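You operate a simulated robot arm through the tools that you are given. There is no shell and no other tool. Be economical: measure what you need, move in short steps, check, and stop when the job is done.

The job below is to be done with a simulated two-armed robot. You get a single attempt, and the scene is never put back.

## Task
Cap both filter driers and stand them in the blue crate.
Fine: hold each drier while you screw its brass cap home. Set down upright: filter drier.

Only the result counts: the job must be done as asked and must still hold three seconds after the hand-in. Knocking over, shifting, dropping, spilling or breaking anything else fails it. Lids that push on must go on centred and level and be pressed home; caps that screw on are set level and turned clockwise until they are tight.

## Robot
Two 7-joint arms with two-finger parallel grippers on one trunk, on a base that drives. Base frame: it is fixed to the floor where the robot stands at the start and does not move with it; the origin is under the middle of the robot, x ahead of it, y to its left, z up. Units: m, degrees, N and s.
The left shoulder is at the start at [0.06, 0.143, 0.95], the right one opposite. With the tool pointing down near the work surface each hand reaches from about 0.32 to 0.74 m from the robot's upright axis, wherever it stands, measured 20 degrees to its own side. Places, roughly: blue crate [0.6, -0.7, 0.7]. Payload 1.57 kg a hand.
Tool frame (each hand has its own): the origin (TCP) lies between the finger pads and is the grasp point; the fingertips stand 0.03 m ahead of it; z points along the fingers, y is the line along which they close. The gripper opens to 0.11 m. The fingers are 0.024 m wide and 0.012 m thick; the gripper's body (0.048 by 0.112 m) begins 0.078 m behind the TCP.
Orientation is told as [roll, pitch, yaw] about the base's x, y, z axes, in that order, counted from this pose: with the fingers straight down and closing along the base's y, the tool's x points along the base's -x, its y along +y and its z along -z.

## Interface
- The arms move only by the tool step_arm. It takes "left_motion", "right_motion" or both (then of equal length, played together; a hand with none holds still); each is a list of rows, each a list of 3 entries, a list of its own where there are three numbers: the finger opening in m, from 0 to 0.11, then the shift along the tool's x, y, z in units of 30 mm (1.0 is 30 mm), then the turn, a rotation vector about the tool's x, y, z in units of 5 degrees (1.0 is 5 degrees). In form: [[gripper, [dx, dy, dz], [ax, ay, az]], ...]. A call has 1 to 20 rows; each row shifts and turns the commanded pose from where the row before left it, along the tool's axes as they then stand. A call with a number of a shift or a turn outside -1 to 1 is refused whole. Rows are played at 5 a second. More than 0.05 m and 8.6 degrees between two rows, or a gripper value outside its range, and nothing of the call is played. Where a pose cannot be reached the arm comes as near as it can. A force on the tool above 40 N (or 10 N above the force at the start of the call, whichever is more), or a blocked arm, ends the call early, and 0.2 s more pass. The fingers move at their own pace (about 0.045 m/s each) and stop on an object; they squeeze with about 38 N. The grip force told is the motor's: it shows also when the fingers shut on nothing. Time passes only in rows, and 0.2 s behind the last, so rows that do not move let the fingers close. The reply holds the time, the measured pose of the TCP, the force on the tool along the base axes, the opening and the grip force, in the units named above and with some noise, with the torque about the TCP (base axes, N m) and any sound that the robot's microphone picked up.
- Cameras (640 x 400 px; columns grow to the right, rows downward): "scene" is now at [0.0452, -0.0251, 1.5623]; the picture's right is [-0.31, -0.95, 0.00], its down [-0.69, 0.22, -0.69] and it looks along [0.66, -0.21, -0.72] (base axes); focal length 275 px, centre (320, 200). "left" rides on the left gripper at [0.07, -0.016, -0.141] in its tool frame; the picture's right is [0.23, 0.97, 0.00], its down [-0.86, 0.20, -0.48] and it looks along [-0.47, 0.11, 0.88] (tool axes); focal length 222 px, centre (320, 200). "right" rides on the right gripper at [0.07, 0.016, -0.141] in its tool frame; the picture's right is [-0.23, 0.97, 0.00], its down [-0.86, -0.20, -0.48] and it looks along [-0.47, -0.11, 0.88] (tool axes); focal length 222 px, centre (320, 200). There is no depth. A picture from a camera that has moved, and an enlarged one, comes with that camera's place and axes in the base frame and with its lens.
- get_image(camera): a new picture of that camera. It takes no simulated time.
- raise_lower(by): slides the trunk up (or, below 0, down) by that many m; the arms and the scene camera ride with it, the base frame stays. It gives what a move gives, with no picture.
- steer(legs): drives the robot by 1 to 6 legs, each [ahead, left, turn to the left] in m, m and degrees, along the robot's own axes; the way and the turn of a leg run together, so that a leg with both is an arc; at most 1.5 m and 180 degrees a leg. The arms and the cameras ride along, it lands a little off, and it stops where it bumps. It gives what a move gives.
- turn_head(pan, tilt): turns the head with the scene camera to pan (to the left, within 86 degrees either way) and tilt (down, from -29 to 69), counted from straight ahead of the robot. It gives what a move gives.
- inspect(camera, box): a new picture of the part [left, top, right, bottom] of that camera's present view, enlarged. It takes no simulated time.
- finish_job(): hands the job in; it is judged then, once.

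Go step by step. Nothing tells you exact positions but the pictures and the camera data: compare them with the known pose of the tool, close in by small moves and look again before you grip or let go. The budget is 120 turns and 88 pictures, counting those below and the enlarged ones. Unless the task says otherwise, let go and move clear before handing in, and close with one line.

The tools are called after "Request:" as name(argument=value, ...) on one line, values as JSON. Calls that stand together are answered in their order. step_arm: Moves the arms, as the interface text tells. Its arguments: {"type":"object","properties":{"left_motion":{"type":"array","items":{"type":"array"}},"right_motion":{"type":"array","items":{"type":"array"}}},"required":[]} The other tools are called the same way: raise_lower (by) slides the trunk up or down; steer (legs) drives the base; turn_head (pan, tilt) turns the head that bears the scene camera; get_image (camera) takes a picture; inspect (camera, box) takes an enlarged picture of a part of a camera's view; finish_job () hands the job in.

At the start:

```text
time: 0.0
left_ee_pos: [0.5022, 0.1774, 1.1223]
left_tool_rot: [0.0, -0.2, -0.1]
left_ft_force: [0.4, 0.4, 0.4]
left_ft_torque: [0.02, -0.02, 0.01]
left_opening: 0.1099
left_grip_force: 0.2
right_ee_pos: [0.4422, -0.1282, 1.1216]
right_tool_rot: [0.1, -0.1, 0.0]
right_ft_force: [0.8, -0.1, 1.1]
right_ft_torque: [-0.01, 0.0, 0.02]
right_opening: 0.11
right_grip_force: 0.0
trunk travel left (down, up): [-0.549, 0.041]
robot x, y, heading: [-0.003, 0.0014, 0.0]
head pan, tilt: [-17.9, 46.3]
```

scene: 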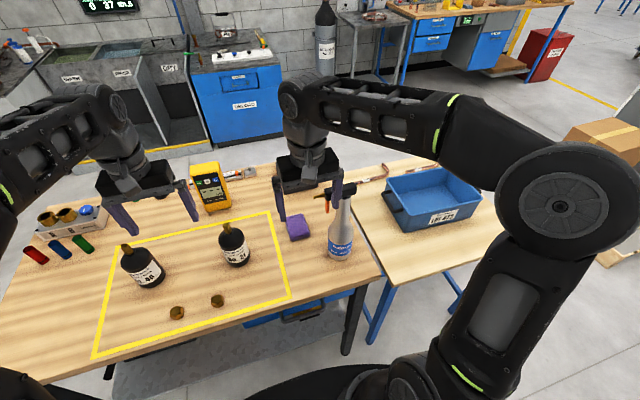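
right: 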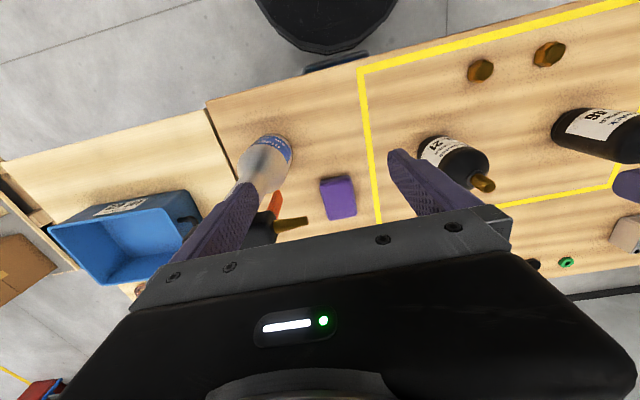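
left: 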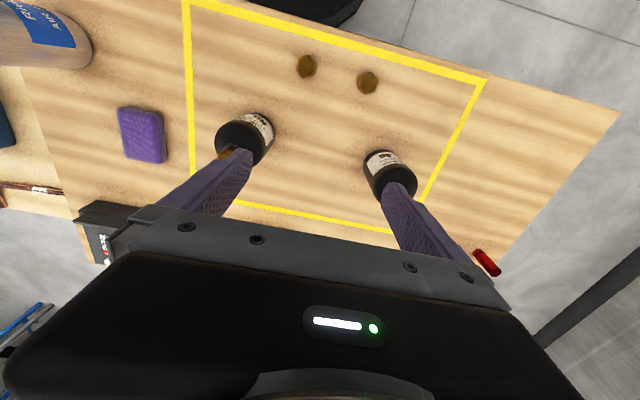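

I see two black driers with threaded necks and two brass caps inside the yellow square, and the blue crate on a lower table to the right. I'll look at them enlarged first.

Request:
inspect(camera="scene", box=[90, 210, 290, 335])

Request:
inspect(camera="left", box=[180, 30, 440, 192])

Request:
inspect(camera="scene", box=[340, 140, 520, 252])

```text
3.20 times, centred on (190, 272) of scene
camera zoom: at [0.0452, -0.0251, 1.5623], right [-0.31, -0.95, 0.0], down [-0.69, 0.22, -0.69], along [0.66, -0.21, -0.72], focal length 881 px, centre (736, -32)
```

zoom: 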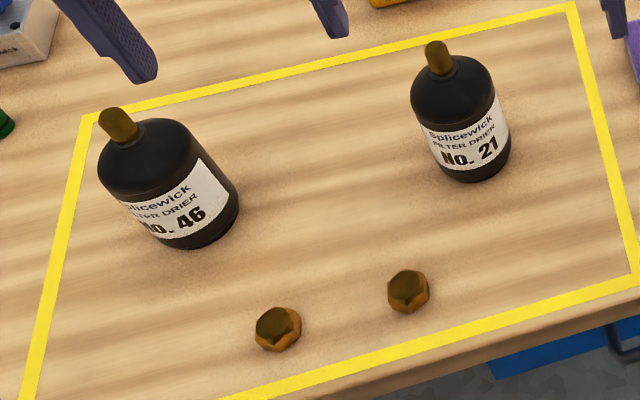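

```text
2.46 times, centred on (310, 111) of left
camera zoom: at [0.4332, 0.1604, 1.2631], right [-0.23, 0.97, 0.0], down [0.85, 0.2, 0.48], along [0.47, 0.11, -0.88], focal length 547 px, centre (345, 419)
```

zoom: 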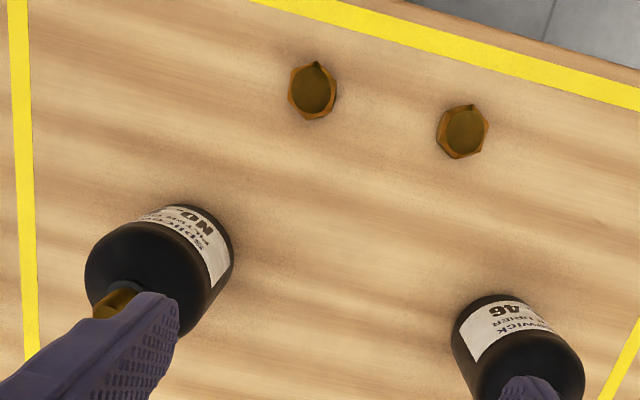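

```text
3.56 times, centred on (430, 196) of scene
camera zoom: at [0.0452, -0.0251, 1.5623], right [-0.31, -0.95, 0.0], down [-0.69, 0.22, -0.69], along [0.66, -0.21, -0.72], focal length 979 px, centre (-71, 214)
```

zoom: 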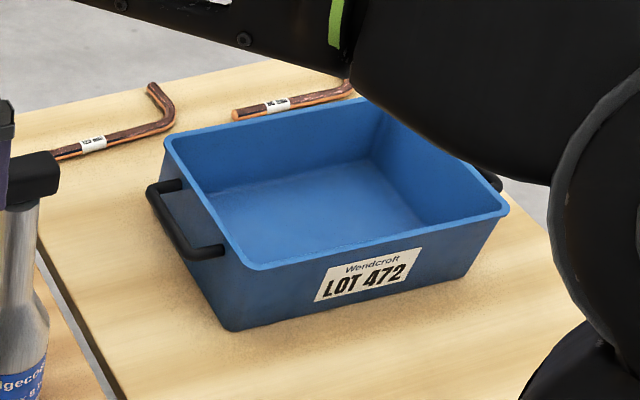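

Both driers are upright with the threaded neck on top, No. 21 near (0.545, 0.08) and No. 46 near (0.556, 0.32). The caps are near (0.42, 0.14) and (0.42, 0.24). I move the left hand aside and bring the right one over the nearer cap to see which way up it lies.

Request:
step_arm(left_motion=[[0.11, [0.3, 0.95, 0], [0, 0, 0]], [0.11, [0.3, 0.95, 0], [0, 0, 0]], [0.11, [0.3, 0.95, 0], [0, 0, 0]], [0.11, [0.3, 0.95, 0], [0, 0, 0]], [0.11, [0.3, 0.95, 0], [0, 0, 0]], [0.11, [0.3, 0.95, 0], [0, 0, 0]], [0.11, [0.3, 0.95, 0], [0, 0, 0]], [0.11, [0.3, 0.95, 0], [0, 0, 0]], [0.11, [0.3, 0.5, 0], [0, 0, 0]]], right_motion=[[0.11, [0, 0, 0], [0, 0, 0]], [0.11, [0.08, 0.95, 0], [0, 0, 0]], [0.11, [0.1, 1, 0.2], [0, 0, 0]], [0.11, [0.1, 1, 0.2], [0, 0, 0]], [0.11, [0.1, 1, 0.5], [0, 0, 0]], [0.11, [0.1, 1, 0.8], [0, 0, 0]], [0.11, [0.1, 1, 0.8], [0, 0, 0]], [0.11, [0.1, 1, 0.8], [0, 0, 0]], [0.11, [0.1, 1, 0.8], [0, 0, 0]]])

Request:
get_image(camera="right")

Request:
get_image(camera="left")

```text
time: 2.0
left_ee_pos: [0.4211, 0.4205, 1.1202]
left_tool_rot: [0.0, -0.1, 0.0]
left_ft_force: [0.1, -0.6, 0.5]
left_ft_torque: [-0.02, 0.01, 0.02]
left_opening: 0.1101
left_grip_force: 0.1
right_ee_pos: [0.4204, 0.1102, 0.9974]
right_tool_rot: [0.0, -0.1, 0.0]
right_ft_force: [0.0, -0.7, -0.3]
right_ft_torque: [0.01, -0.03, -0.03]
right_opening: 0.1098
right_grip_force: 0.1
trunk travel left (down, up): [-0.549, 0.041]
robot x, y, heading: [-0.0013, 0.0019, 0.1]
head pan, tilt: [-17.9, 46.3]
```

```text
81 pictures are left
camera right: at [0.3507, 0.1268, 1.1369], right [0.23, 0.97, 0.0], down [0.85, -0.2, 0.48], along [0.47, -0.11, -0.88], focal length 222 px, centre (320, 200)
```

right: 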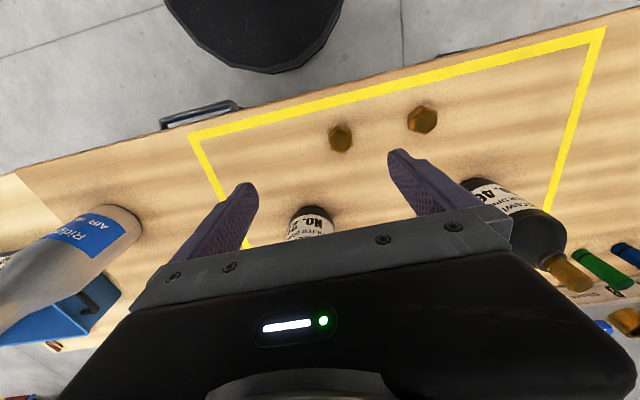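

```text
80 pictures are left
camera left: at [0.3513, 0.4047, 1.2622], right [-0.23, 0.97, 0.0], down [0.85, 0.2, 0.48], along [0.47, 0.11, -0.88], focal length 222 px, centre (320, 200)
```

left: 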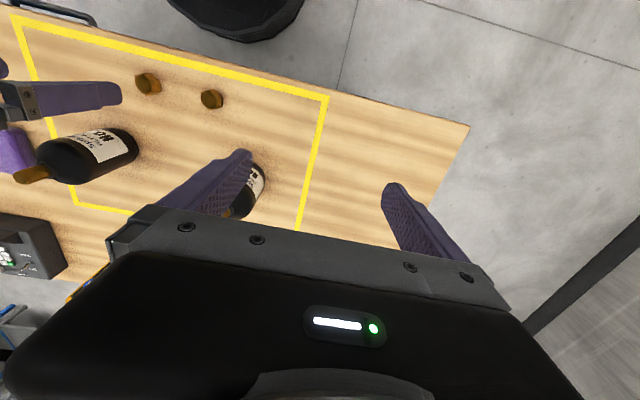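

Request:
inspect(camera="right", box=[290, 80, 450, 180])

Request:
inspect(camera="left", box=[110, 50, 270, 150])

```text
4.00 times, centred on (370, 130) of right
camera zoom: at [0.3507, 0.1268, 1.1369], right [0.23, 0.97, 0.0], down [0.85, -0.2, 0.48], along [0.47, -0.11, -0.88], focal length 888 px, centre (120, 480)
```

zoom: 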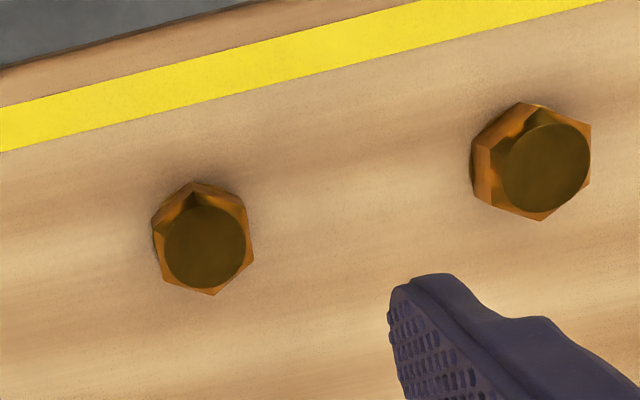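

```text
4.00 times, centred on (190, 100) of left
camera zoom: at [0.3513, 0.4047, 1.2622], right [-0.23, 0.97, 0.0], down [0.85, 0.2, 0.48], along [0.47, 0.11, -0.88], focal length 888 px, centre (840, 600)
```

zoom: 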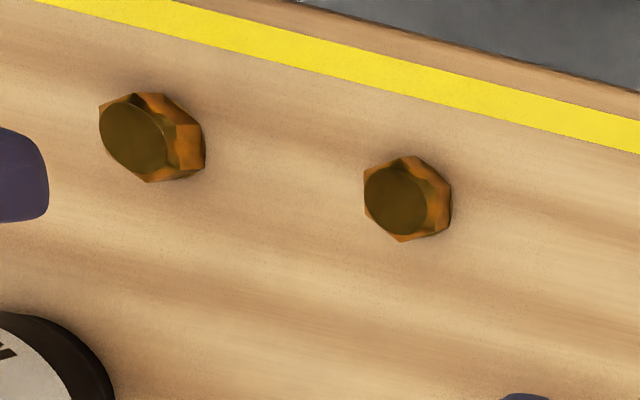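

The caps lie closed end up, hex flats already facing ±y: cap A at about (0.422, 0.136), cap B at about (0.422, 0.234). The right hand goes down over cap A while the left hand turns to a tilted side-grip pose (yaw −45, pitch −60).

Request:
step_arm(left_motion=[[0.11, [0, 0, 0], [0, 0, 1]], [0.11, [0, 0, 0], [0, 0, 1]], [0.11, [0, 0, 0], [0, 0, 1]], [0.11, [0, 0, 0], [0, 0, 1]], [0.11, [0, 0, 0], [0, 0, 1]], [0.11, [0, 0, 0], [0, 0, 1]], [0.11, [0, 0, 0], [0, 0, 1]], [0.11, [0, 0, 0], [0, 0, 1]], [0.11, [0, 0, 0], [0, 0, 1]], [0.11, [0, 0, 0], [0, -1, 0]], [0.11, [0, 0, 0], [0, -1, 0]], [0.11, [0, 0, 0], [0, -1, 0]], [0.11, [0, 0, 0], [0, -1, 0]], [0.11, [0, 0, 0], [0, -1, 0]], [0.11, [0, 0, 0], [0, -1, 0]], [0.11, [0, 0, 0], [0, -1, 0]], [0.11, [0, 0, 0], [0, -1, 0]], [0.11, [0, 0, 0], [0, -1, 0]], [0.11, [0, 0, 0], [0, -1, 0]], [0.11, [0, 0, 0], [0, -1, 0]]], right_motion=[[0.07, [0, 0, 0], [0, 0, 0]], [0.07, [0, 0.43, 0], [0, 0, 0]], [0.07, [-0.05, 0.43, 0], [0, 0, 0]], [0.07, [0, 0, 0.5], [0, 0, 0]], [0.07, [0, 0, 0.5], [0, 0, 0]], [0.07, [0, 0, 0.5], [0, 0, 0]], [0.07, [0, 0, 0.5], [0, 0, 0]], [0.07, [0, 0, 0.5], [0, 0, 0]], [0.07, [0, 0, 0.5], [0, 0, 0]], [0.07, [0, 0, 0.5], [0, 0, 0]], [0.07, [0, 0, 0.15], [0, 0, 0]], [0.07, [0, 0, 0], [0, 0, 0]], [0.07, [0, 0, 0], [0, 0, 0]], [0.07, [0, 0, 0], [0, 0, 0]], [0.07, [0, 0, 0], [0, 0, 0]], [0.07, [0, 0, 0], [0, 0, 0]], [0.07, [0, 0, 0], [0, 0, 0]], [0.07, [0, 0, 0], [0, 0, 0]], [0.07, [0, 0, 0], [0, 0, 0]], [0.07, [0, 0, 0], [0, 0, 0]]])

Request:
get_image(camera="right")

Request:
get_image(camera="scene")

```text
time: 6.2
left_ee_pos: [0.4218, 0.4199, 1.1219]
left_tool_rot: [0.2, -55.1, -45.1]
left_ft_force: [-0.7, 0.2, 0.1]
left_ft_torque: [-0.03, -0.01, 0.02]
left_opening: 0.1096
left_grip_force: 0.0
right_ee_pos: [0.4219, 0.1349, 0.8881]
right_tool_rot: [0.0, 0.0, 0.0]
right_ft_force: [0.5, -1.1, 0.1]
right_ft_torque: [0.01, 0.02, -0.04]
right_opening: 0.0697
right_grip_force: 0.0
trunk travel left (down, up): [-0.549, 0.041]
robot x, y, heading: [-0.0041, -0.0023, -0.0]
head pan, tilt: [-17.9, 46.3]
```

```text
77 pictures are left
camera right: at [0.3524, 0.1519, 1.0293], right [0.23, 0.97, 0.0], down [0.85, -0.2, 0.48], along [0.47, -0.11, -0.88], focal length 222 px, centre (320, 200)
```

right: 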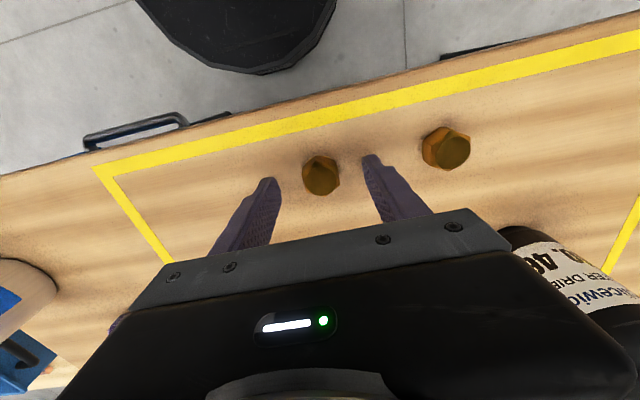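

```text
76 pictures are left
camera scene: at [0.0452, -0.0247, 1.5623], right [-0.31, -0.95, 0.0], down [-0.69, 0.22, -0.69], along [0.66, -0.21, -0.72], focal length 275 px, centre (320, 200)
```

scene: 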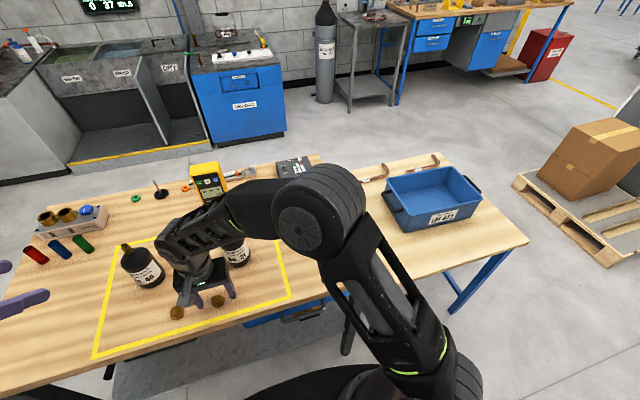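

The open fingers straddle cap A, centred in both directions. I close on it now.

Request:
step_arm(right_motion=[[0.0, [0, 0, 0], [0, 0, 0]], [0.0, [0, 0, 0], [0, 0, 0]], [0.0, [0, 0, 0], [0, 0, 0]], [0.0, [0, 0, 0], [0, 0, 0]], [0.0, [0, 0, 0], [0, 0, 0]]])

Request:
inspect(camera="right", box=[240, 130, 400, 230])

```text
time: 7.4
left_ee_pos: [0.422, 0.4197, 1.1218]
left_tool_rot: [0.1, -55.0, -45.0]
left_ft_force: [-0.5, 0.0, 0.2]
left_ft_torque: [-0.01, -0.01, 0.0]
left_opening: 0.1099
left_grip_force: 0.0
right_ee_pos: [0.4214, 0.1362, 0.8896]
right_tool_rot: [0.2, -0.1, 0.1]
right_ft_force: [0.3, 0.5, 0.7]
right_ft_torque: [0.0, -0.01, -0.02]
right_opening: 0.0318
right_grip_force: 37.7
trunk travel left (down, up): [-0.549, 0.041]
robot x, y, heading: [-0.0018, 0.0018, 0.3]
head pan, tilt: [-17.9, 46.3]
```

```text
4.00 times, centred on (320, 180) of right
camera zoom: at [0.3523, 0.1518, 1.0293], right [0.23, 0.97, 0.0], down [0.85, -0.2, 0.48], along [0.47, -0.11, -0.88], focal length 888 px, centre (320, 280)
```

zoom: 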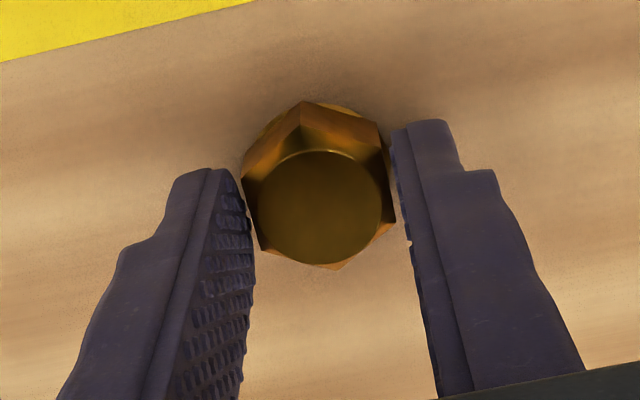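

Cap A is gripped (opening 32 mm). The right hand lifts it clear to the side, and the left hand comes to a pre-grasp pose in front of drier No. 21.

Request:
step_arm(left_motion=[[0.11, [0, 0, 0], [0, -1, 0]], [0.11, [0, 0, 0], [0, 0, 0]], [0.11, [0, 0, 0], [0, 0, 0]], [0.11, [0, 0, 0], [0, 0, 0]], [0.11, [0, 0, 0], [0, 0, 0]], [0.11, [0, 0, 0], [0, 0, 0]], [0.11, [-0.531, -0.771, 0.918], [0, 0, 0]], [0.11, [-0.531, -0.771, 0.918], [0, 0, 0]], [0.11, [-0.531, -0.771, 0.918], [0, 0, 0]], [0.11, [-0.531, -0.771, 0.918], [0, 0, 0]], [0.11, [-0.531, -0.771, 0.918], [0, 0, 0]], [0.11, [-0.531, -0.771, 0.918], [0, 0, 0]], [0.11, [-0.531, -0.771, 0.918], [0, 0, 0]]], right_motion=[[0.0, [0, 0, -1], [0, 0, 0]], [0.0, [0, 0, -1], [0, 0, 0]], [0.0, [-0.3, -0.9, -0.9], [0, 0, 0]], [0.0, [-0.3, -0.9, -0.9], [0, 0, 0]], [0.0, [-0.3, -0.9, -0.9], [0, 0, 0]], [0.0, [-0.3, -0.9, -0.9], [0, 0, 0]], [0.0, [-0.3, -0.9, -0.9], [0, 0, 0]], [0.0, [-0.3, -0.9, -0.9], [0, 0, 0]], [0.0, [-0.4, -0.9, -0.3], [0, 0, 0]], [0.0, [-0.4, -0.9, -0.3], [0, 0, 0]], [0.0, [0, 0, 0], [0, 0, 0]], [0.0, [0, 0, 0], [0, 0, 0]], [0.0, [0, 0, 0], [0, 0, 0]]])

Request:
get_image(camera="left")

Request:
get_image(camera="scene")

Request:
get_image(camera="right")

```text
time: 10.2
left_ee_pos: [0.4624, 0.1478, 1.1178]
left_tool_rot: [0.1, -60.0, -45.0]
left_ft_force: [0.1, -0.5, -0.5]
left_ft_torque: [0.03, -0.03, 0.0]
left_opening: 0.1099
left_grip_force: 0.2
right_ee_pos: [0.4998, -0.0828, 1.1283]
right_tool_rot: [0.1, -0.2, 0.1]
right_ft_force: [-0.2, -0.1, -0.1]
right_ft_torque: [-0.03, 0.03, -0.01]
right_opening: 0.0315
right_grip_force: 38.3
trunk travel left (down, up): [-0.549, 0.041]
robot x, y, heading: [-0.001, -0.0035, 0.3]
head pan, tilt: [-17.9, 46.3]
```

```text
74 pictures are left
camera left: at [0.3403, 0.2471, 1.1286], right [0.61, 0.77, -0.2], down [0.15, 0.13, 0.98], along [0.78, -0.62, -0.04], focal length 222 px, centre (320, 200)
```

left: 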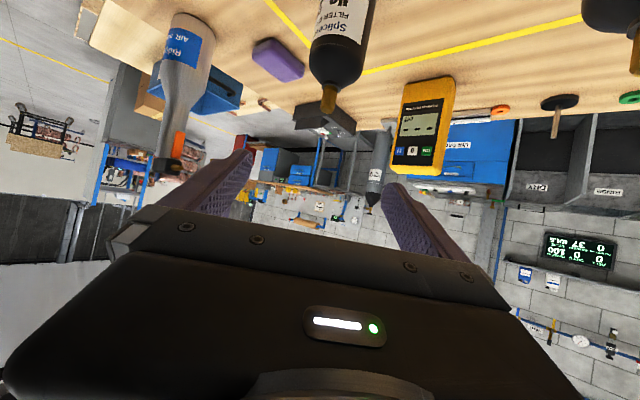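

```text
73 pictures are left
camera scene: at [0.0456, -0.0264, 1.5623], right [-0.31, -0.95, 0.0], down [-0.69, 0.22, -0.69], along [0.66, -0.21, -0.72], focal length 275 px, centre (320, 200)
```

scene: 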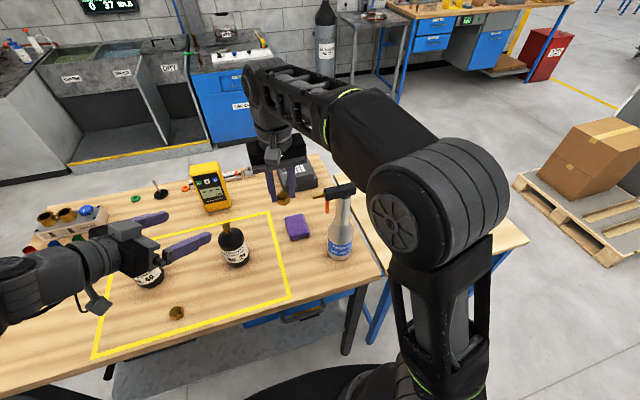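

```text
72 pictures are left
camera right: at [0.4313, -0.0662, 1.2679], right [0.23, 0.97, 0.0], down [0.85, -0.2, 0.48], along [0.47, -0.11, -0.88], focal length 222 px, centre (320, 200)
```

right: 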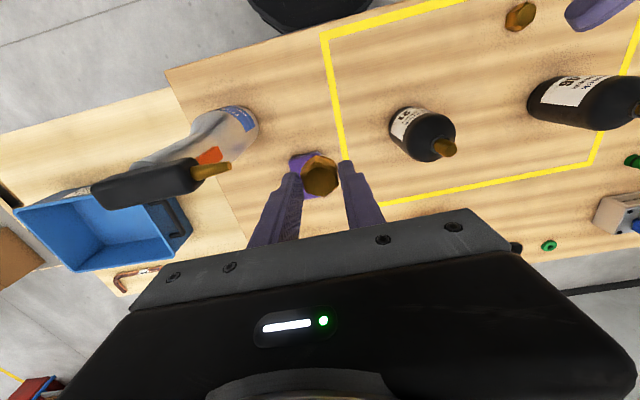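

The drier No. 21 neck triangulates to about (0.540, 0.068), tip height about 1.003. The left hand sinks to its pre-grasp in front of it, then I look.

Request:
step_arm(left_motion=[[0.11, [0.832, -0.006, 0.532], [0, 0, 0]], [0.11, [0.832, -0.006, 0.532], [0, 0, 0]], [0.11, [0.832, -0.006, 0.532], [0, 0, 0]], [0.11, [0.832, -0.006, 0.532], [0, 0, 0]], [0.11, [0.832, -0.006, 0.532], [0, 0, 0]], [0.11, [0, 0, 0], [0, 0, 0]]])

Request:
get_image(camera="left")

Request:
inspect(camera="scene", box=[90, 190, 330, 340])

```text
time: 11.6
left_ee_pos: [0.4657, 0.1419, 0.9727]
left_tool_rot: [0.1, -60.1, -45.0]
left_ft_force: [0.6, -0.4, -0.5]
left_ft_torque: [-0.05, 0.03, 0.01]
left_opening: 0.1099
left_grip_force: 0.0
right_ee_pos: [0.5005, -0.0817, 1.127]
right_tool_rot: [0.1, -0.3, 0.0]
right_ft_force: [0.1, -0.5, -0.9]
right_ft_torque: [0.01, -0.01, 0.02]
right_opening: 0.0311
right_grip_force: 38.0
trunk travel left (down, up): [-0.549, 0.041]
robot x, y, heading: [-0.0019, 0.0011, 0.2]
head pan, tilt: [-17.9, 46.3]
```

```text
71 pictures are left
camera left: at [0.3445, 0.2422, 0.9844], right [0.61, 0.77, -0.2], down [0.15, 0.13, 0.98], along [0.78, -0.63, -0.03], focal length 222 px, centre (320, 200)
```

left: 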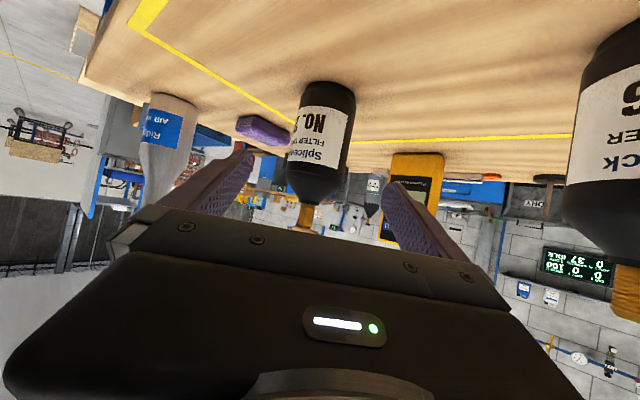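

```text
2.67 times, centred on (210, 265) of scene
camera zoom: at [0.0446, -0.0251, 1.5624], right [-0.31, -0.95, 0.0], down [-0.69, 0.22, -0.69], along [0.66, -0.21, -0.72], focal length 734 px, centre (613, 27)
```

zoom: 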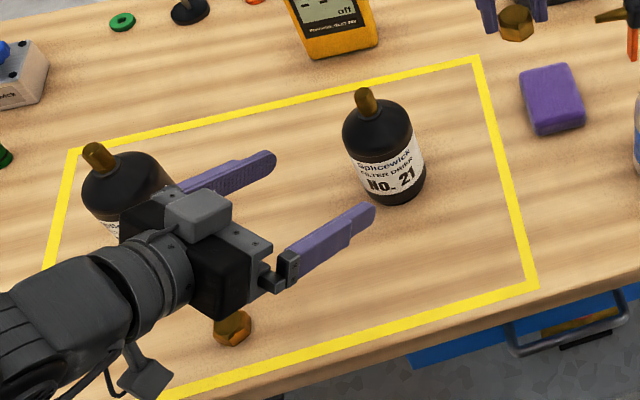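

The drier lies right on the left hand's tool axis. I advance 0.12 m along the fingers, then close.

Request:
step_arm(left_motion=[[0.11, [0.01, 0, 0.675], [0, 0, 0]], [0.11, [0.01, 0, 0.675], [0, 0, 0]], [0.11, [0.01, 0, 0.675], [0, 0, 0]], [0.11, [0.01, 0.03, 0.675], [0, 0, 0]], [0.11, [0.01, 0, 0.675], [0, 0, 0]], [0.11, [0.01, 0, 0.675], [0, 0, 0]], [0.11, [0, 0, 0], [0, 0, 0]]])

Request:
get_image(camera="left")

Request:
inspect(camera="scene", box=[140, 190, 300, 290])

```text
time: 13.2
left_ee_pos: [0.543, 0.0696, 0.9107]
left_tool_rot: [0.1, -60.1, -45.1]
left_ft_force: [0.2, -0.1, -0.2]
left_ft_torque: [-0.02, 0.0, 0.02]
left_opening: 0.11
left_grip_force: 0.1
right_ee_pos: [0.4996, -0.0806, 1.1278]
right_tool_rot: [0.1, -0.1, 0.0]
right_ft_force: [0.1, -0.3, -0.8]
right_ft_torque: [-0.01, -0.05, -0.02]
right_opening: 0.0315
right_grip_force: 37.9
trunk travel left (down, up): [-0.549, 0.041]
robot x, y, heading: [0.0008, 0.0009, -0.0]
head pan, tilt: [-17.9, 46.3]
```

```text
69 pictures are left
camera left: at [0.4212, 0.1698, 0.9212], right [0.61, 0.77, -0.2], down [0.15, 0.13, 0.98], along [0.78, -0.63, -0.03], focal length 222 px, centre (320, 200)
```

left: 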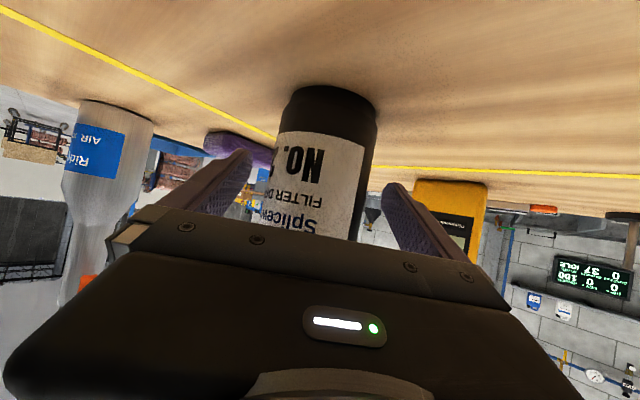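

```text
4.00 times, centred on (220, 240) of scene
camera zoom: at [0.0449, -0.0249, 1.5624], right [-0.31, -0.95, 0.0], down [-0.69, 0.22, -0.69], along [0.66, -0.21, -0.72], focal length 1102 px, centre (720, 40)
```

zoom: 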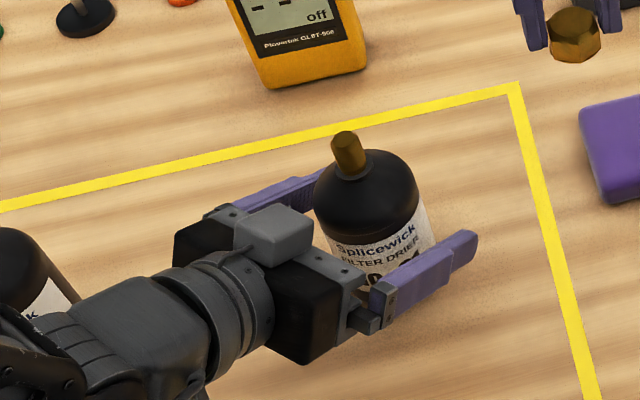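

The fingers straddle the drier body. Close the left hand on it.

Request:
step_arm(left_motion=[[0.0, [0, 0, 0], [0, 0, 0]], [0.0, [0, 0, 0], [0, 0, 0]], [0.0, [0, 0, 0], [0, 0, 0]], [0.0, [0, 0, 0], [0, 0, 0]]])

Request:
inspect(camera="scene", box=[140, 190, 300, 290])

Request:
inspect(camera="right", box=[230, 70, 470, 220])

```text
time: 14.2
left_ee_pos: [0.5428, 0.0706, 0.9108]
left_tool_rot: [0.1, -60.0, -45.1]
left_ft_force: [-0.9, -1.3, -0.2]
left_ft_torque: [-0.07, -0.05, -0.04]
left_opening: 0.0664
left_grip_force: 26.3
right_ee_pos: [0.5012, -0.0813, 1.1288]
right_tool_rot: [0.0, -0.2, 0.0]
right_ft_force: [0.0, 0.1, 0.3]
right_ft_torque: [-0.01, 0.0, -0.03]
right_opening: 0.0314
right_grip_force: 38.0
trunk travel left (down, up): [-0.549, 0.041]
robot x, y, heading: [0.0023, -0.0009, 0.0]
head pan, tilt: [-17.9, 46.3]
```

```text
4.00 times, centred on (220, 240) of scene
camera zoom: at [0.045, -0.0253, 1.5623], right [-0.31, -0.95, 0.0], down [-0.69, 0.22, -0.69], along [0.66, -0.21, -0.72], focal length 1102 px, centre (720, 40)
```

zoom: 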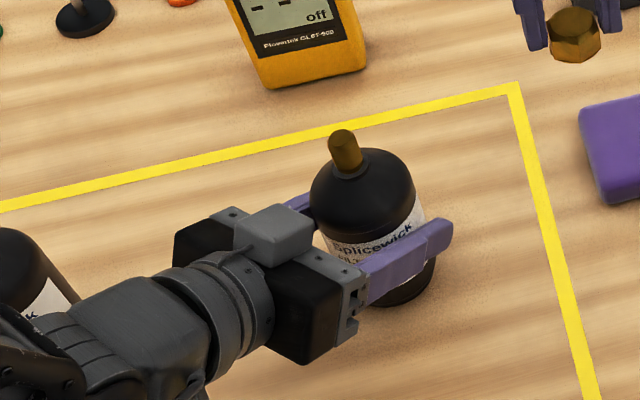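

```text
2.67 times, centred on (350, 145) of right
camera zoom: at [0.4308, -0.0653, 1.2681], right [0.23, 0.97, 0.0], down [0.85, -0.2, 0.48], along [0.47, -0.11, -0.88], focal length 592 px, centre (240, 347)
```

zoom: 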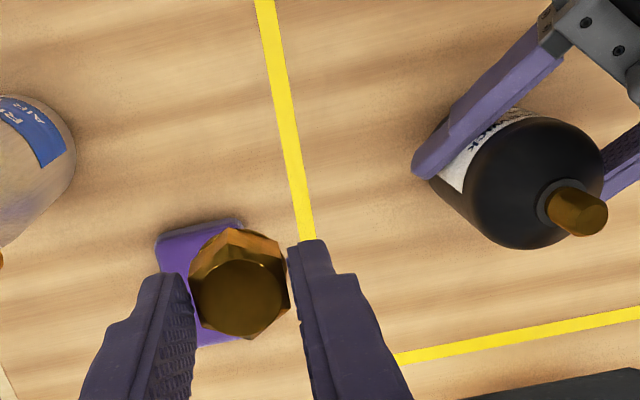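

The drier is held (66 mm opening). The right hand brings cap A over the neck, 6 cm above it, to compare alignment.

Request:
step_arm(right_motion=[[0.0, [-0.23, 0.84, 0.1], [0, 0, 0]], [0.0, [-0.23, 0.84, 0.1], [0, 0, 0]], [0.0, [-0.23, 0.84, 0.1], [0, 0, 0]], [0.0, [-0.23, 0.84, 0.1], [0, 0, 0]], [0.0, [-0.23, 0.84, 0.1], [0, 0, 0]], [0.0, [-0.23, 0.84, 0.1], [0, 0, 0]], [0.0, [0, 0, 0], [0, 0, 0]]])

Request:
inspect(camera="right", box=[240, 130, 400, 230])

Request:
inspect(camera="scene", box=[140, 170, 300, 270])

Request:
get_image(camera="left")

```text
time: 15.8
left_ee_pos: [0.5434, 0.07, 0.9107]
left_tool_rot: [0.1, -60.0, -45.0]
left_ft_force: [-0.5, -0.2, -0.6]
left_ft_torque: [-0.04, 0.07, 0.07]
left_opening: 0.0663
left_grip_force: 38.2
right_ee_pos: [0.5027, -0.0729, 1.1271]
right_tool_rot: [0.1, -0.5, -0.1]
right_ft_force: [0.9, 0.5, -0.6]
right_ft_torque: [0.0, 0.0, 0.02]
right_opening: 0.0312
right_grip_force: 37.5
right hand out of reach, approached as far as the arm can: row 1, 2, 3, 4, 5, 6
trunk travel left (down, up): [-0.549, 0.041]
robot x, y, heading: [0.003, -0.0006, 0.0]
head pan, tilt: [-17.9, 46.3]
```

```text
4.00 times, centred on (320, 180) of right
camera zoom: at [0.433, -0.0571, 1.2681], right [0.23, 0.97, 0.0], down [0.85, -0.2, 0.49], along [0.47, -0.11, -0.87], focal length 888 px, centre (320, 280)
```

zoom: 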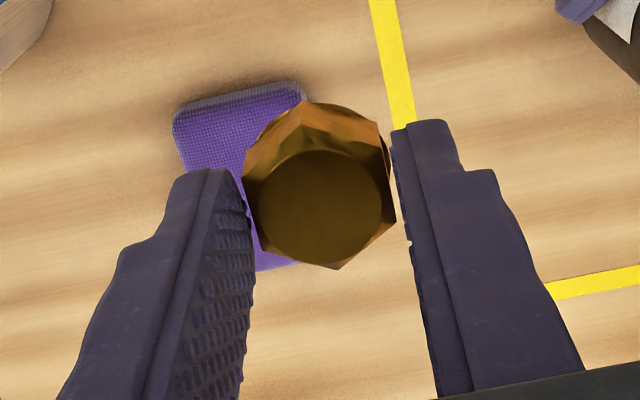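

```text
4.00 times, centred on (220, 220) of scene
camera zoom: at [0.0451, -0.0252, 1.5623], right [-0.31, -0.95, 0.0], down [-0.69, 0.22, -0.69], along [0.66, -0.21, -0.72], focal length 1102 px, centre (720, 120)
```

zoom: 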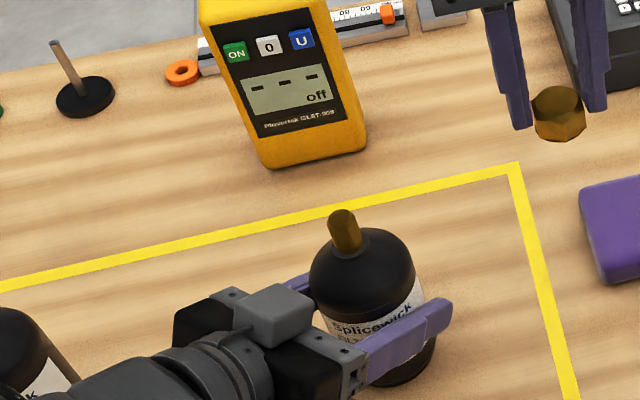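

```text
63 pictures are left
camera left: at [0.4212, 0.1698, 0.9213], right [0.61, 0.77, -0.2], down [0.15, 0.13, 0.98], along [0.78, -0.63, -0.04], focal length 222 px, centre (320, 200)
```

left: 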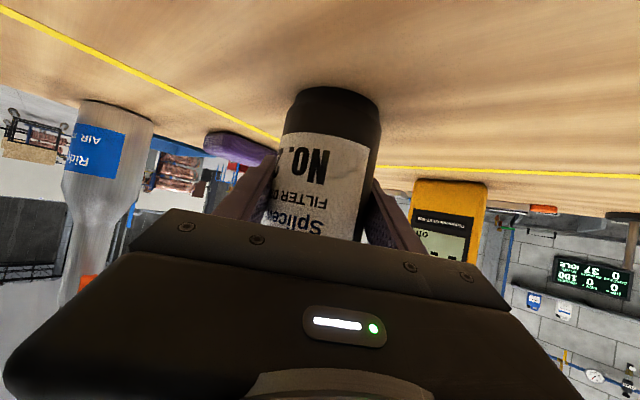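

The right arm cannot reach (0.54, 0.07) that high, so I bring the drier nearer. The left hand lifts it 1 cm, carries it to about (0.43, 0.03) and sets it down again.

Request:
step_arm(left_motion=[[0.0, [-0.145, 0, -0.083], [0, 0, 0]], [0.0, [-0.145, 0, -0.083], [0, 0, 0]], [0.0, [0.172, -0.721, -0.298], [0, 0, 0]], [0.0, [0.172, -0.721, -0.298], [0, 0, 0]], [0.0, [0.172, -0.721, -0.298], [0, 0, 0]], [0.0, [0.172, -0.721, -0.298], [0, 0, 0]], [0.0, [0.172, -0.721, -0.298], [0, 0, 0]], [0.0, [0, 0, 0], [0, 0, 0]], [0.0, [0.1, 0, 0.058], [0, 0, 0]], [0.0, [0.1, 0, 0.058], [0, 0, 0]], [0.0, [0.07, 0, 0.04], [0, 0, 0]], [0.0, [0, 0, 0], [0, 0, 0]]])

Request:
get_image(camera="scene")

Request:
get_image(camera="left")

```text
time: 18.4
left_ee_pos: [0.456, 0.0278, 0.9091]
left_tool_rot: [0.3, -60.7, -45.3]
left_ft_force: [-1.6, 2.1, 31.7]
left_ft_torque: [-0.23, 0.11, 0.34]
left_opening: 0.0662
left_grip_force: 38.0
left hand out of reach, approached as far as the arm can: row 6, 7
right_ee_pos: [0.5028, -0.0738, 1.1293]
right_tool_rot: [0.0, -0.5, 0.1]
right_ft_force: [-0.8, 0.1, -1.1]
right_ft_torque: [0.01, 0.03, 0.0]
right_opening: 0.0311
right_grip_force: 38.1
trunk travel left (down, up): [-0.549, 0.041]
robot x, y, heading: [-0.0012, 0.002, 0.1]
head pan, tilt: [-17.9, 46.3]
```

```text
62 pictures are left
camera scene: at [0.0424, -0.025, 1.5629], right [-0.31, -0.95, 0.0], down [-0.69, 0.22, -0.69], along [0.66, -0.21, -0.72], focal length 275 px, centre (320, 200)
```

scene: 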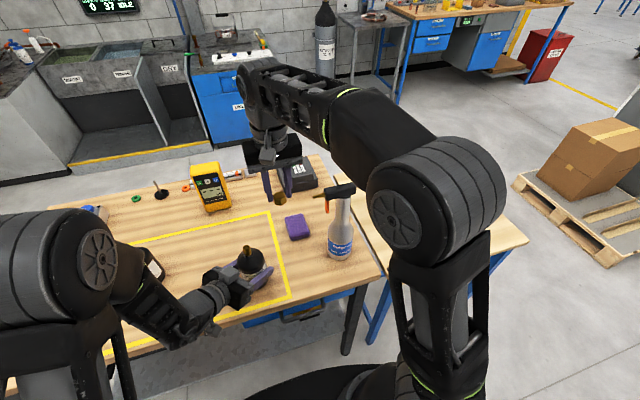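

```text
61 pictures are left
camera left: at [0.3339, 0.1276, 0.9189], right [0.61, 0.77, -0.2], down [0.14, 0.14, 0.98], along [0.78, -0.63, -0.02], focal length 222 px, centre (320, 200)
```

left: 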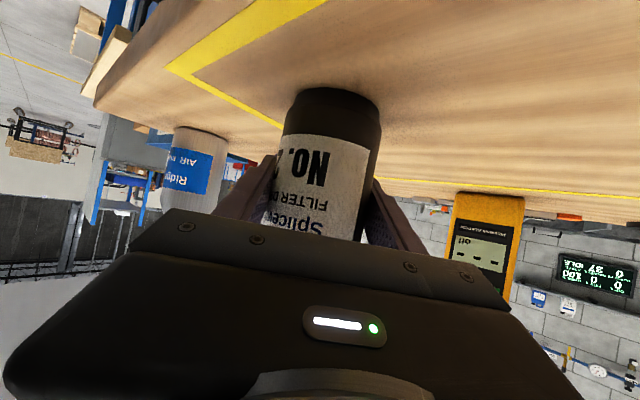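

The drier is set down at about (0.456, 0.028), pressed a little hard and at the left hand's inner reach. I relieve the press by about 2 mm and bring the right hand over it.

Request:
step_arm(left_motion=[[0.0, [-0.06, 0, -0.035], [0, 0, 0]], [0.0, [0, 0, 0], [0, 0, 0]], [0.0, [0, 0, 0], [0, 0, 0]]], right_motion=[[0.0, [0.5, 0, 0], [0, 0, 0]], [0.0, [0.5, 0, 0], [0, 0, 0]], [0.0, [0, 0, 0], [0, 0, 0]]])

```text
time: 19.2
left_ee_pos: [0.4567, 0.0274, 0.9087]
left_tool_rot: [0.2, -60.3, -45.3]
left_ft_force: [4.7, -5.0, 22.6]
left_ft_torque: [-0.43, -0.18, -0.01]
left_opening: 0.0661
left_grip_force: 38.1
right_ee_pos: [0.4726, -0.0744, 1.1296]
right_tool_rot: [0.1, -0.1, -0.1]
right_ft_force: [0.3, 0.7, -1.1]
right_ft_torque: [-0.02, -0.01, -0.02]
right_opening: 0.0311
right_grip_force: 38.3
trunk travel left (down, up): [-0.549, 0.041]
robot x, y, heading: [0.003, -0.0011, -0.4]
head pan, tilt: [-17.9, 46.3]
```

Request:
step_arm(left_motion=[[0.0, [-0.06, 0, -0.035], [0, 0, 0]], [0.0, [0, 0, 0], [0, 0, 0]], [0.0, [0, 0, 0], [0, 0, 0]], [0.0, [0, 0, 0], [0, 0, 0]], [0.0, [0, 0, 0], [0, 0, 0]]], right_motion=[[0.0, [0.13, 0.85, 0.16], [0, 0, 0]], [0.0, [0.13, 0.85, 0.16], [0, 0, 0]], [0.0, [0.13, 0.85, 0.16], [0, 0, 0]], [0.0, [0.13, 0.85, 0.16], [0, 0, 0]], [0.0, [0, 0, 0], [0, 0, 0]]])

Request:
inspect(camera="right", box=[240, 130, 400, 230])

Request:
inspect(camera="scene", box=[130, 190, 330, 315])

```text
time: 20.4
left_ee_pos: [0.4543, 0.0285, 0.9091]
left_tool_rot: [0.1, -59.9, -45.0]
left_ft_force: [2.0, -2.4, 6.7]
left_ft_torque: [-0.33, -0.39, 0.03]
left_opening: 0.0662
left_grip_force: 38.5
right_ee_pos: [0.4564, 0.0327, 1.1095]
right_tool_rot: [0.0, -0.1, 0.0]
right_ft_force: [-0.5, -0.8, -0.2]
right_ft_torque: [0.0, -0.02, 0.01]
right_opening: 0.0312
right_grip_force: 38.2
trunk travel left (down, up): [-0.549, 0.041]
robot x, y, heading: [0.0017, -0.0024, 0.1]
head pan, tilt: [-17.9, 46.3]
```

```text
4.00 times, centred on (320, 180) of right
camera zoom: at [0.3869, 0.0485, 1.2498], right [0.23, 0.97, 0.0], down [0.85, -0.2, 0.48], along [0.47, -0.11, -0.88], focal length 888 px, centre (320, 280)
```

zoom: 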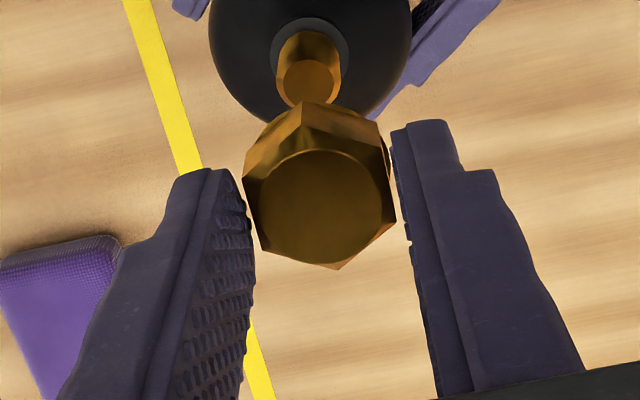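

```text
3.20 times, centred on (230, 252) of scene
camera zoom: at [0.0448, -0.0254, 1.5623], right [-0.31, -0.95, 0.0], down [-0.69, 0.22, -0.69], along [0.66, -0.21, -0.72], focal length 881 px, centre (608, 32)
```

zoom: 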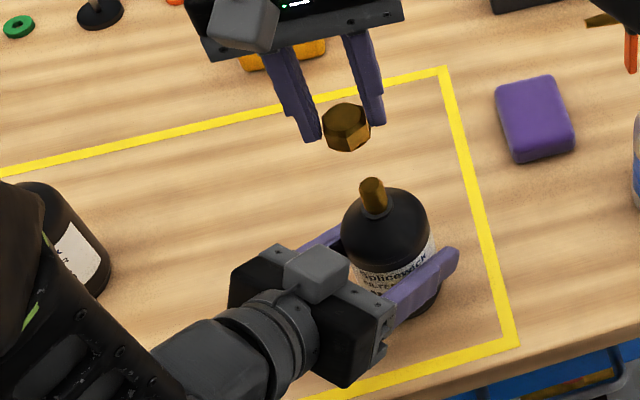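

The two cameras agree: neck top at about (0.454, 0.029, 1.014). I correct the right hand by a few mm and descend to just above it, then look again.

Request:
step_arm(right_motion=[[0.0, [0.05, -0.12, 0], [0, 0, 0]], [0.0, [0, 0, 0.4], [0, 0, 0]], [0.0, [0, 0, 0.4], [0, 0, 0]], [0.0, [0, 0, 0.4], [0, 0, 0]], [0.0, [0, 0, 0.38], [0, 0, 0]], [0.0, [0, 0, 0], [0, 0, 0]]])

Request:
inspect(camera="right", box=[240, 130, 400, 230])

Request:
inspect(camera="scene", box=[180, 190, 300, 265])

```text
time: 21.8
left_ee_pos: [0.4542, 0.0284, 0.9089]
left_tool_rot: [0.1, -59.9, -45.1]
left_ft_force: [-2.3, -0.1, 0.6]
left_ft_torque: [-0.07, 0.0, -0.02]
left_opening: 0.0661
left_grip_force: 37.5
right_ee_pos: [0.458, 0.0279, 1.0641]
right_tool_rot: [0.0, -0.1, 0.0]
right_ft_force: [0.1, -0.1, -0.3]
right_ft_torque: [-0.01, 0.01, -0.02]
right_opening: 0.031
right_grip_force: 37.9
trunk travel left (down, up): [-0.549, 0.041]
robot x, y, heading: [-0.001, 0.0007, 0.1]
head pan, tilt: [-17.9, 46.3]
```

```text
4.00 times, centred on (320, 180) of right
camera zoom: at [0.3876, 0.0441, 1.2038], right [0.23, 0.97, 0.0], down [0.85, -0.2, 0.48], along [0.47, -0.11, -0.88], focal length 888 px, centre (320, 280)
```

zoom: 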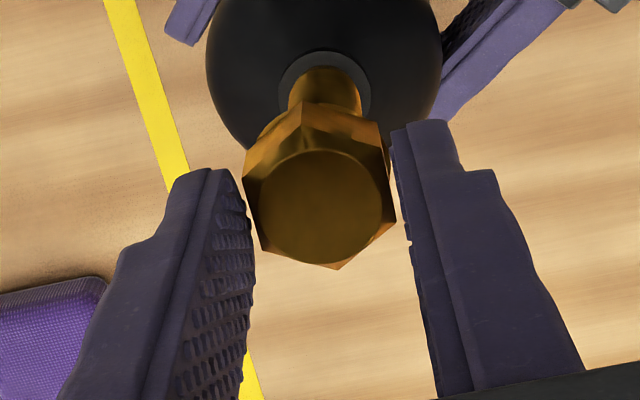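

```text
5.33 times, centred on (240, 228) of scene
camera zoom: at [0.0449, -0.0251, 1.5623], right [-0.31, -0.95, 0.0], down [-0.69, 0.22, -0.69], along [0.66, -0.21, -0.72], focal length 1469 px, centre (747, 53)
```

zoom: 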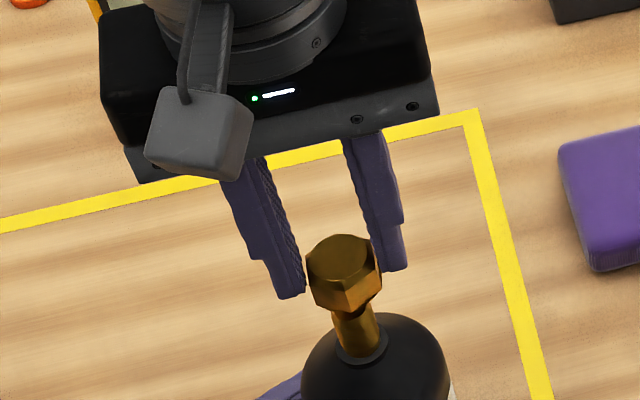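

The cap sits almost exactly over the neck; a 1 mm correction, then descend gently till contact.

Request:
step_arm(right_motion=[[0.0, [0.04, 0.04, 0], [0, 0, 0]], [0.0, [0, 0, 0.1], [0, 0, 0]], [0.0, [0, 0, 0.1], [0, 0, 0]], [0.0, [0, 0, 0.1], [0, 0, 0]], [0.0, [0, 0, 0.1], [0, 0, 0]], [0.0, [0, 0, 0], [0, 0, 0]]])

Request:
inspect(camera="scene", box=[180, 190, 300, 265])

```text
time: 23.2
left_ee_pos: [0.4549, 0.0289, 0.9088]
left_tool_rot: [0.1, -60.0, -45.0]
left_ft_force: [0.3, 0.2, -5.2]
left_ft_torque: [0.01, 0.0, -0.03]
left_opening: 0.0661
left_grip_force: 38.4
right_ee_pos: [0.4545, 0.03, 1.0501]
right_tool_rot: [0.0, 0.0, 0.0]
right_ft_force: [-0.2, -0.4, 0.0]
right_ft_torque: [0.0, -0.01, -0.02]
right_opening: 0.0314
right_grip_force: 37.8
trunk travel left (down, up): [-0.549, 0.041]
robot x, y, heading: [-0.0025, -0.0009, -0.2]
head pan, tilt: [-17.9, 46.3]
```

```text
5.33 times, centred on (240, 228) of scene
camera zoom: at [0.0456, -0.0251, 1.5623], right [-0.31, -0.95, 0.0], down [-0.69, 0.22, -0.69], along [0.66, -0.21, -0.72], focal length 1469 px, centre (747, 53)
```

zoom: 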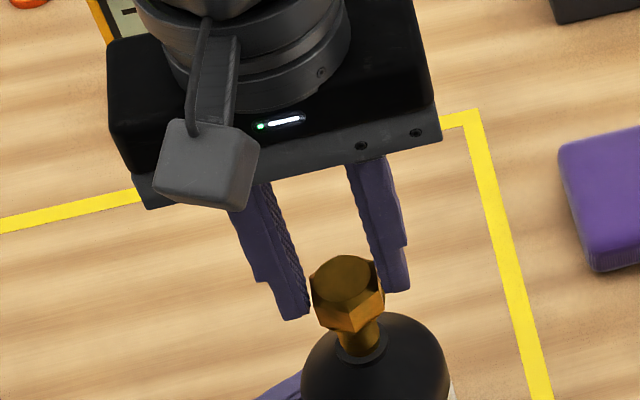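

Request:
step_arm(right_motion=[[0.0, [0, 0, 0.08], [0, 0, 0]], [0.0, [0, 0, 0.08], [0, 0, 0]], [0.0, [0, 0, 0], [0, 0, 0]]])

```text
time: 24.0
left_ee_pos: [0.456, 0.0277, 0.909]
left_tool_rot: [0.1, -60.0, -45.0]
left_ft_force: [0.3, -0.1, -5.7]
left_ft_torque: [0.05, 0.01, 0.0]
left_opening: 0.0663
left_grip_force: 37.8
right_ee_pos: [0.4554, 0.0289, 1.0473]
right_tool_rot: [0.2, 0.0, 0.1]
right_ft_force: [-0.6, 1.0, -0.3]
right_ft_torque: [-0.04, -0.02, -0.02]
right_opening: 0.0314
right_grip_force: 37.6
trunk travel left (down, up): [-0.549, 0.041]
robot x, y, heading: [-0.0005, 0.0, 0.1]
head pan, tilt: [-17.9, 46.3]
```

Request:
step_arm(right_motion=[[0.0, [0, 0, 0.08], [0, 0, 0]], [0.0, [0, 0, 0.08], [0, 0, 0]], [0.0, [0, 0, 0.08], [0, 0, 0]], [0.0, [0, 0, 0], [0, 0, 0]]])

Request:
inspect(camera="scene", box=[180, 190, 300, 265])

```text
time: 25.0
left_ee_pos: [0.4554, 0.0287, 0.9098]
left_tool_rot: [0.1, -60.0, -45.0]
left_ft_force: [-0.1, 0.3, -4.6]
left_ft_torque: [-0.02, -0.01, 0.0]
left_opening: 0.0661
left_grip_force: 37.9
right_ee_pos: [0.4546, 0.0276, 1.0382]
right_tool_rot: [0.0, 0.0, 0.0]
right_ft_force: [0.3, -0.5, -1.6]
right_ft_torque: [0.01, -0.01, 0.01]
right_opening: 0.0314
right_grip_force: 37.9
trunk travel left (down, up): [-0.549, 0.041]
robot x, y, heading: [-0.0003, -0.0039, 0.2]
head pan, tilt: [-17.9, 46.3]
```

```text
5.33 times, centred on (240, 228) of scene
camera zoom: at [0.0456, -0.0251, 1.5623], right [-0.31, -0.95, 0.0], down [-0.69, 0.22, -0.69], along [0.66, -0.21, -0.72], focal length 1469 px, centre (747, 53)
```

zoom: 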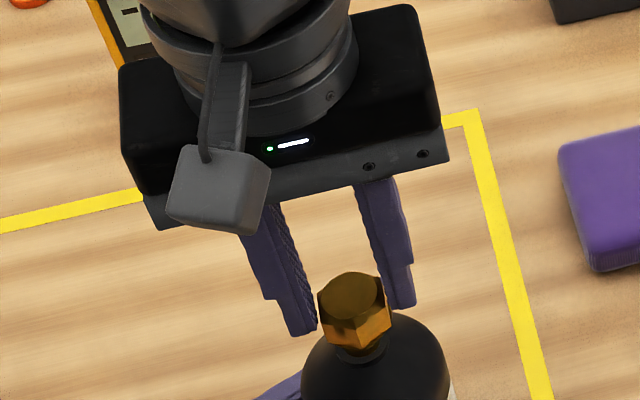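

The cap is sliding over the neck without force, so it is centred. Continue down gently to the thread.

Request:
step_arm(right_motion=[[0.0, [0, 0, 0.08], [0, 0, 0]], [0.0, [0, 0, 0.08], [0, 0, 0]], [0.0, [0, 0, 0.08], [0, 0, 0]], [0.0, [0, 0, 0], [0, 0, 0]]])

Request:
inspect(camera="scene", box=[180, 190, 300, 265])

```text
time: 26.1
left_ee_pos: [0.4549, 0.0294, 0.9098]
left_tool_rot: [0.2, -60.0, -45.1]
left_ft_force: [3.2, -0.3, -4.2]
left_ft_torque: [-0.61, -0.16, -0.13]
left_opening: 0.0659
left_grip_force: 38.4
right_ee_pos: [0.4537, 0.0276, 1.0359]
right_tool_rot: [0.3, -0.4, 0.0]
right_ft_force: [-4.3, -3.1, 17.0]
right_ft_torque: [-0.33, 0.52, -0.03]
right_opening: 0.0314
right_grip_force: 38.0
trunk travel left (down, up): [-0.549, 0.041]
robot x, y, heading: [0.0011, -0.0022, 0.2]
head pan, tilt: [-17.9, 46.3]
stopped in row 4 (right hand): the force on the tool passed its limit (the readings are from after the stop); the commanded pose is now the measured one
```

```text
5.33 times, centred on (240, 228) of scene
camera zoom: at [0.0441, -0.0255, 1.5624], right [-0.31, -0.95, 0.0], down [-0.69, 0.22, -0.69], along [0.66, -0.21, -0.72], focal length 1469 px, centre (747, 53)
```

zoom: 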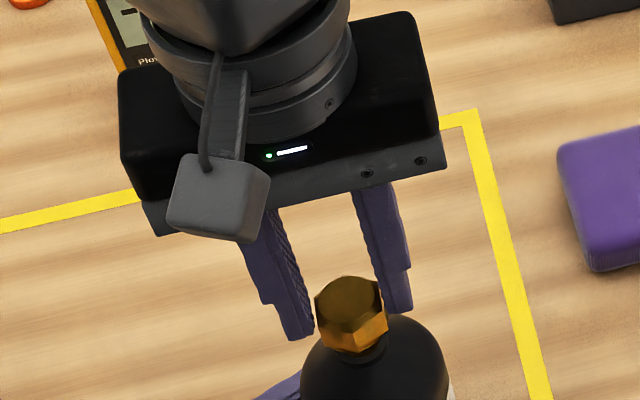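

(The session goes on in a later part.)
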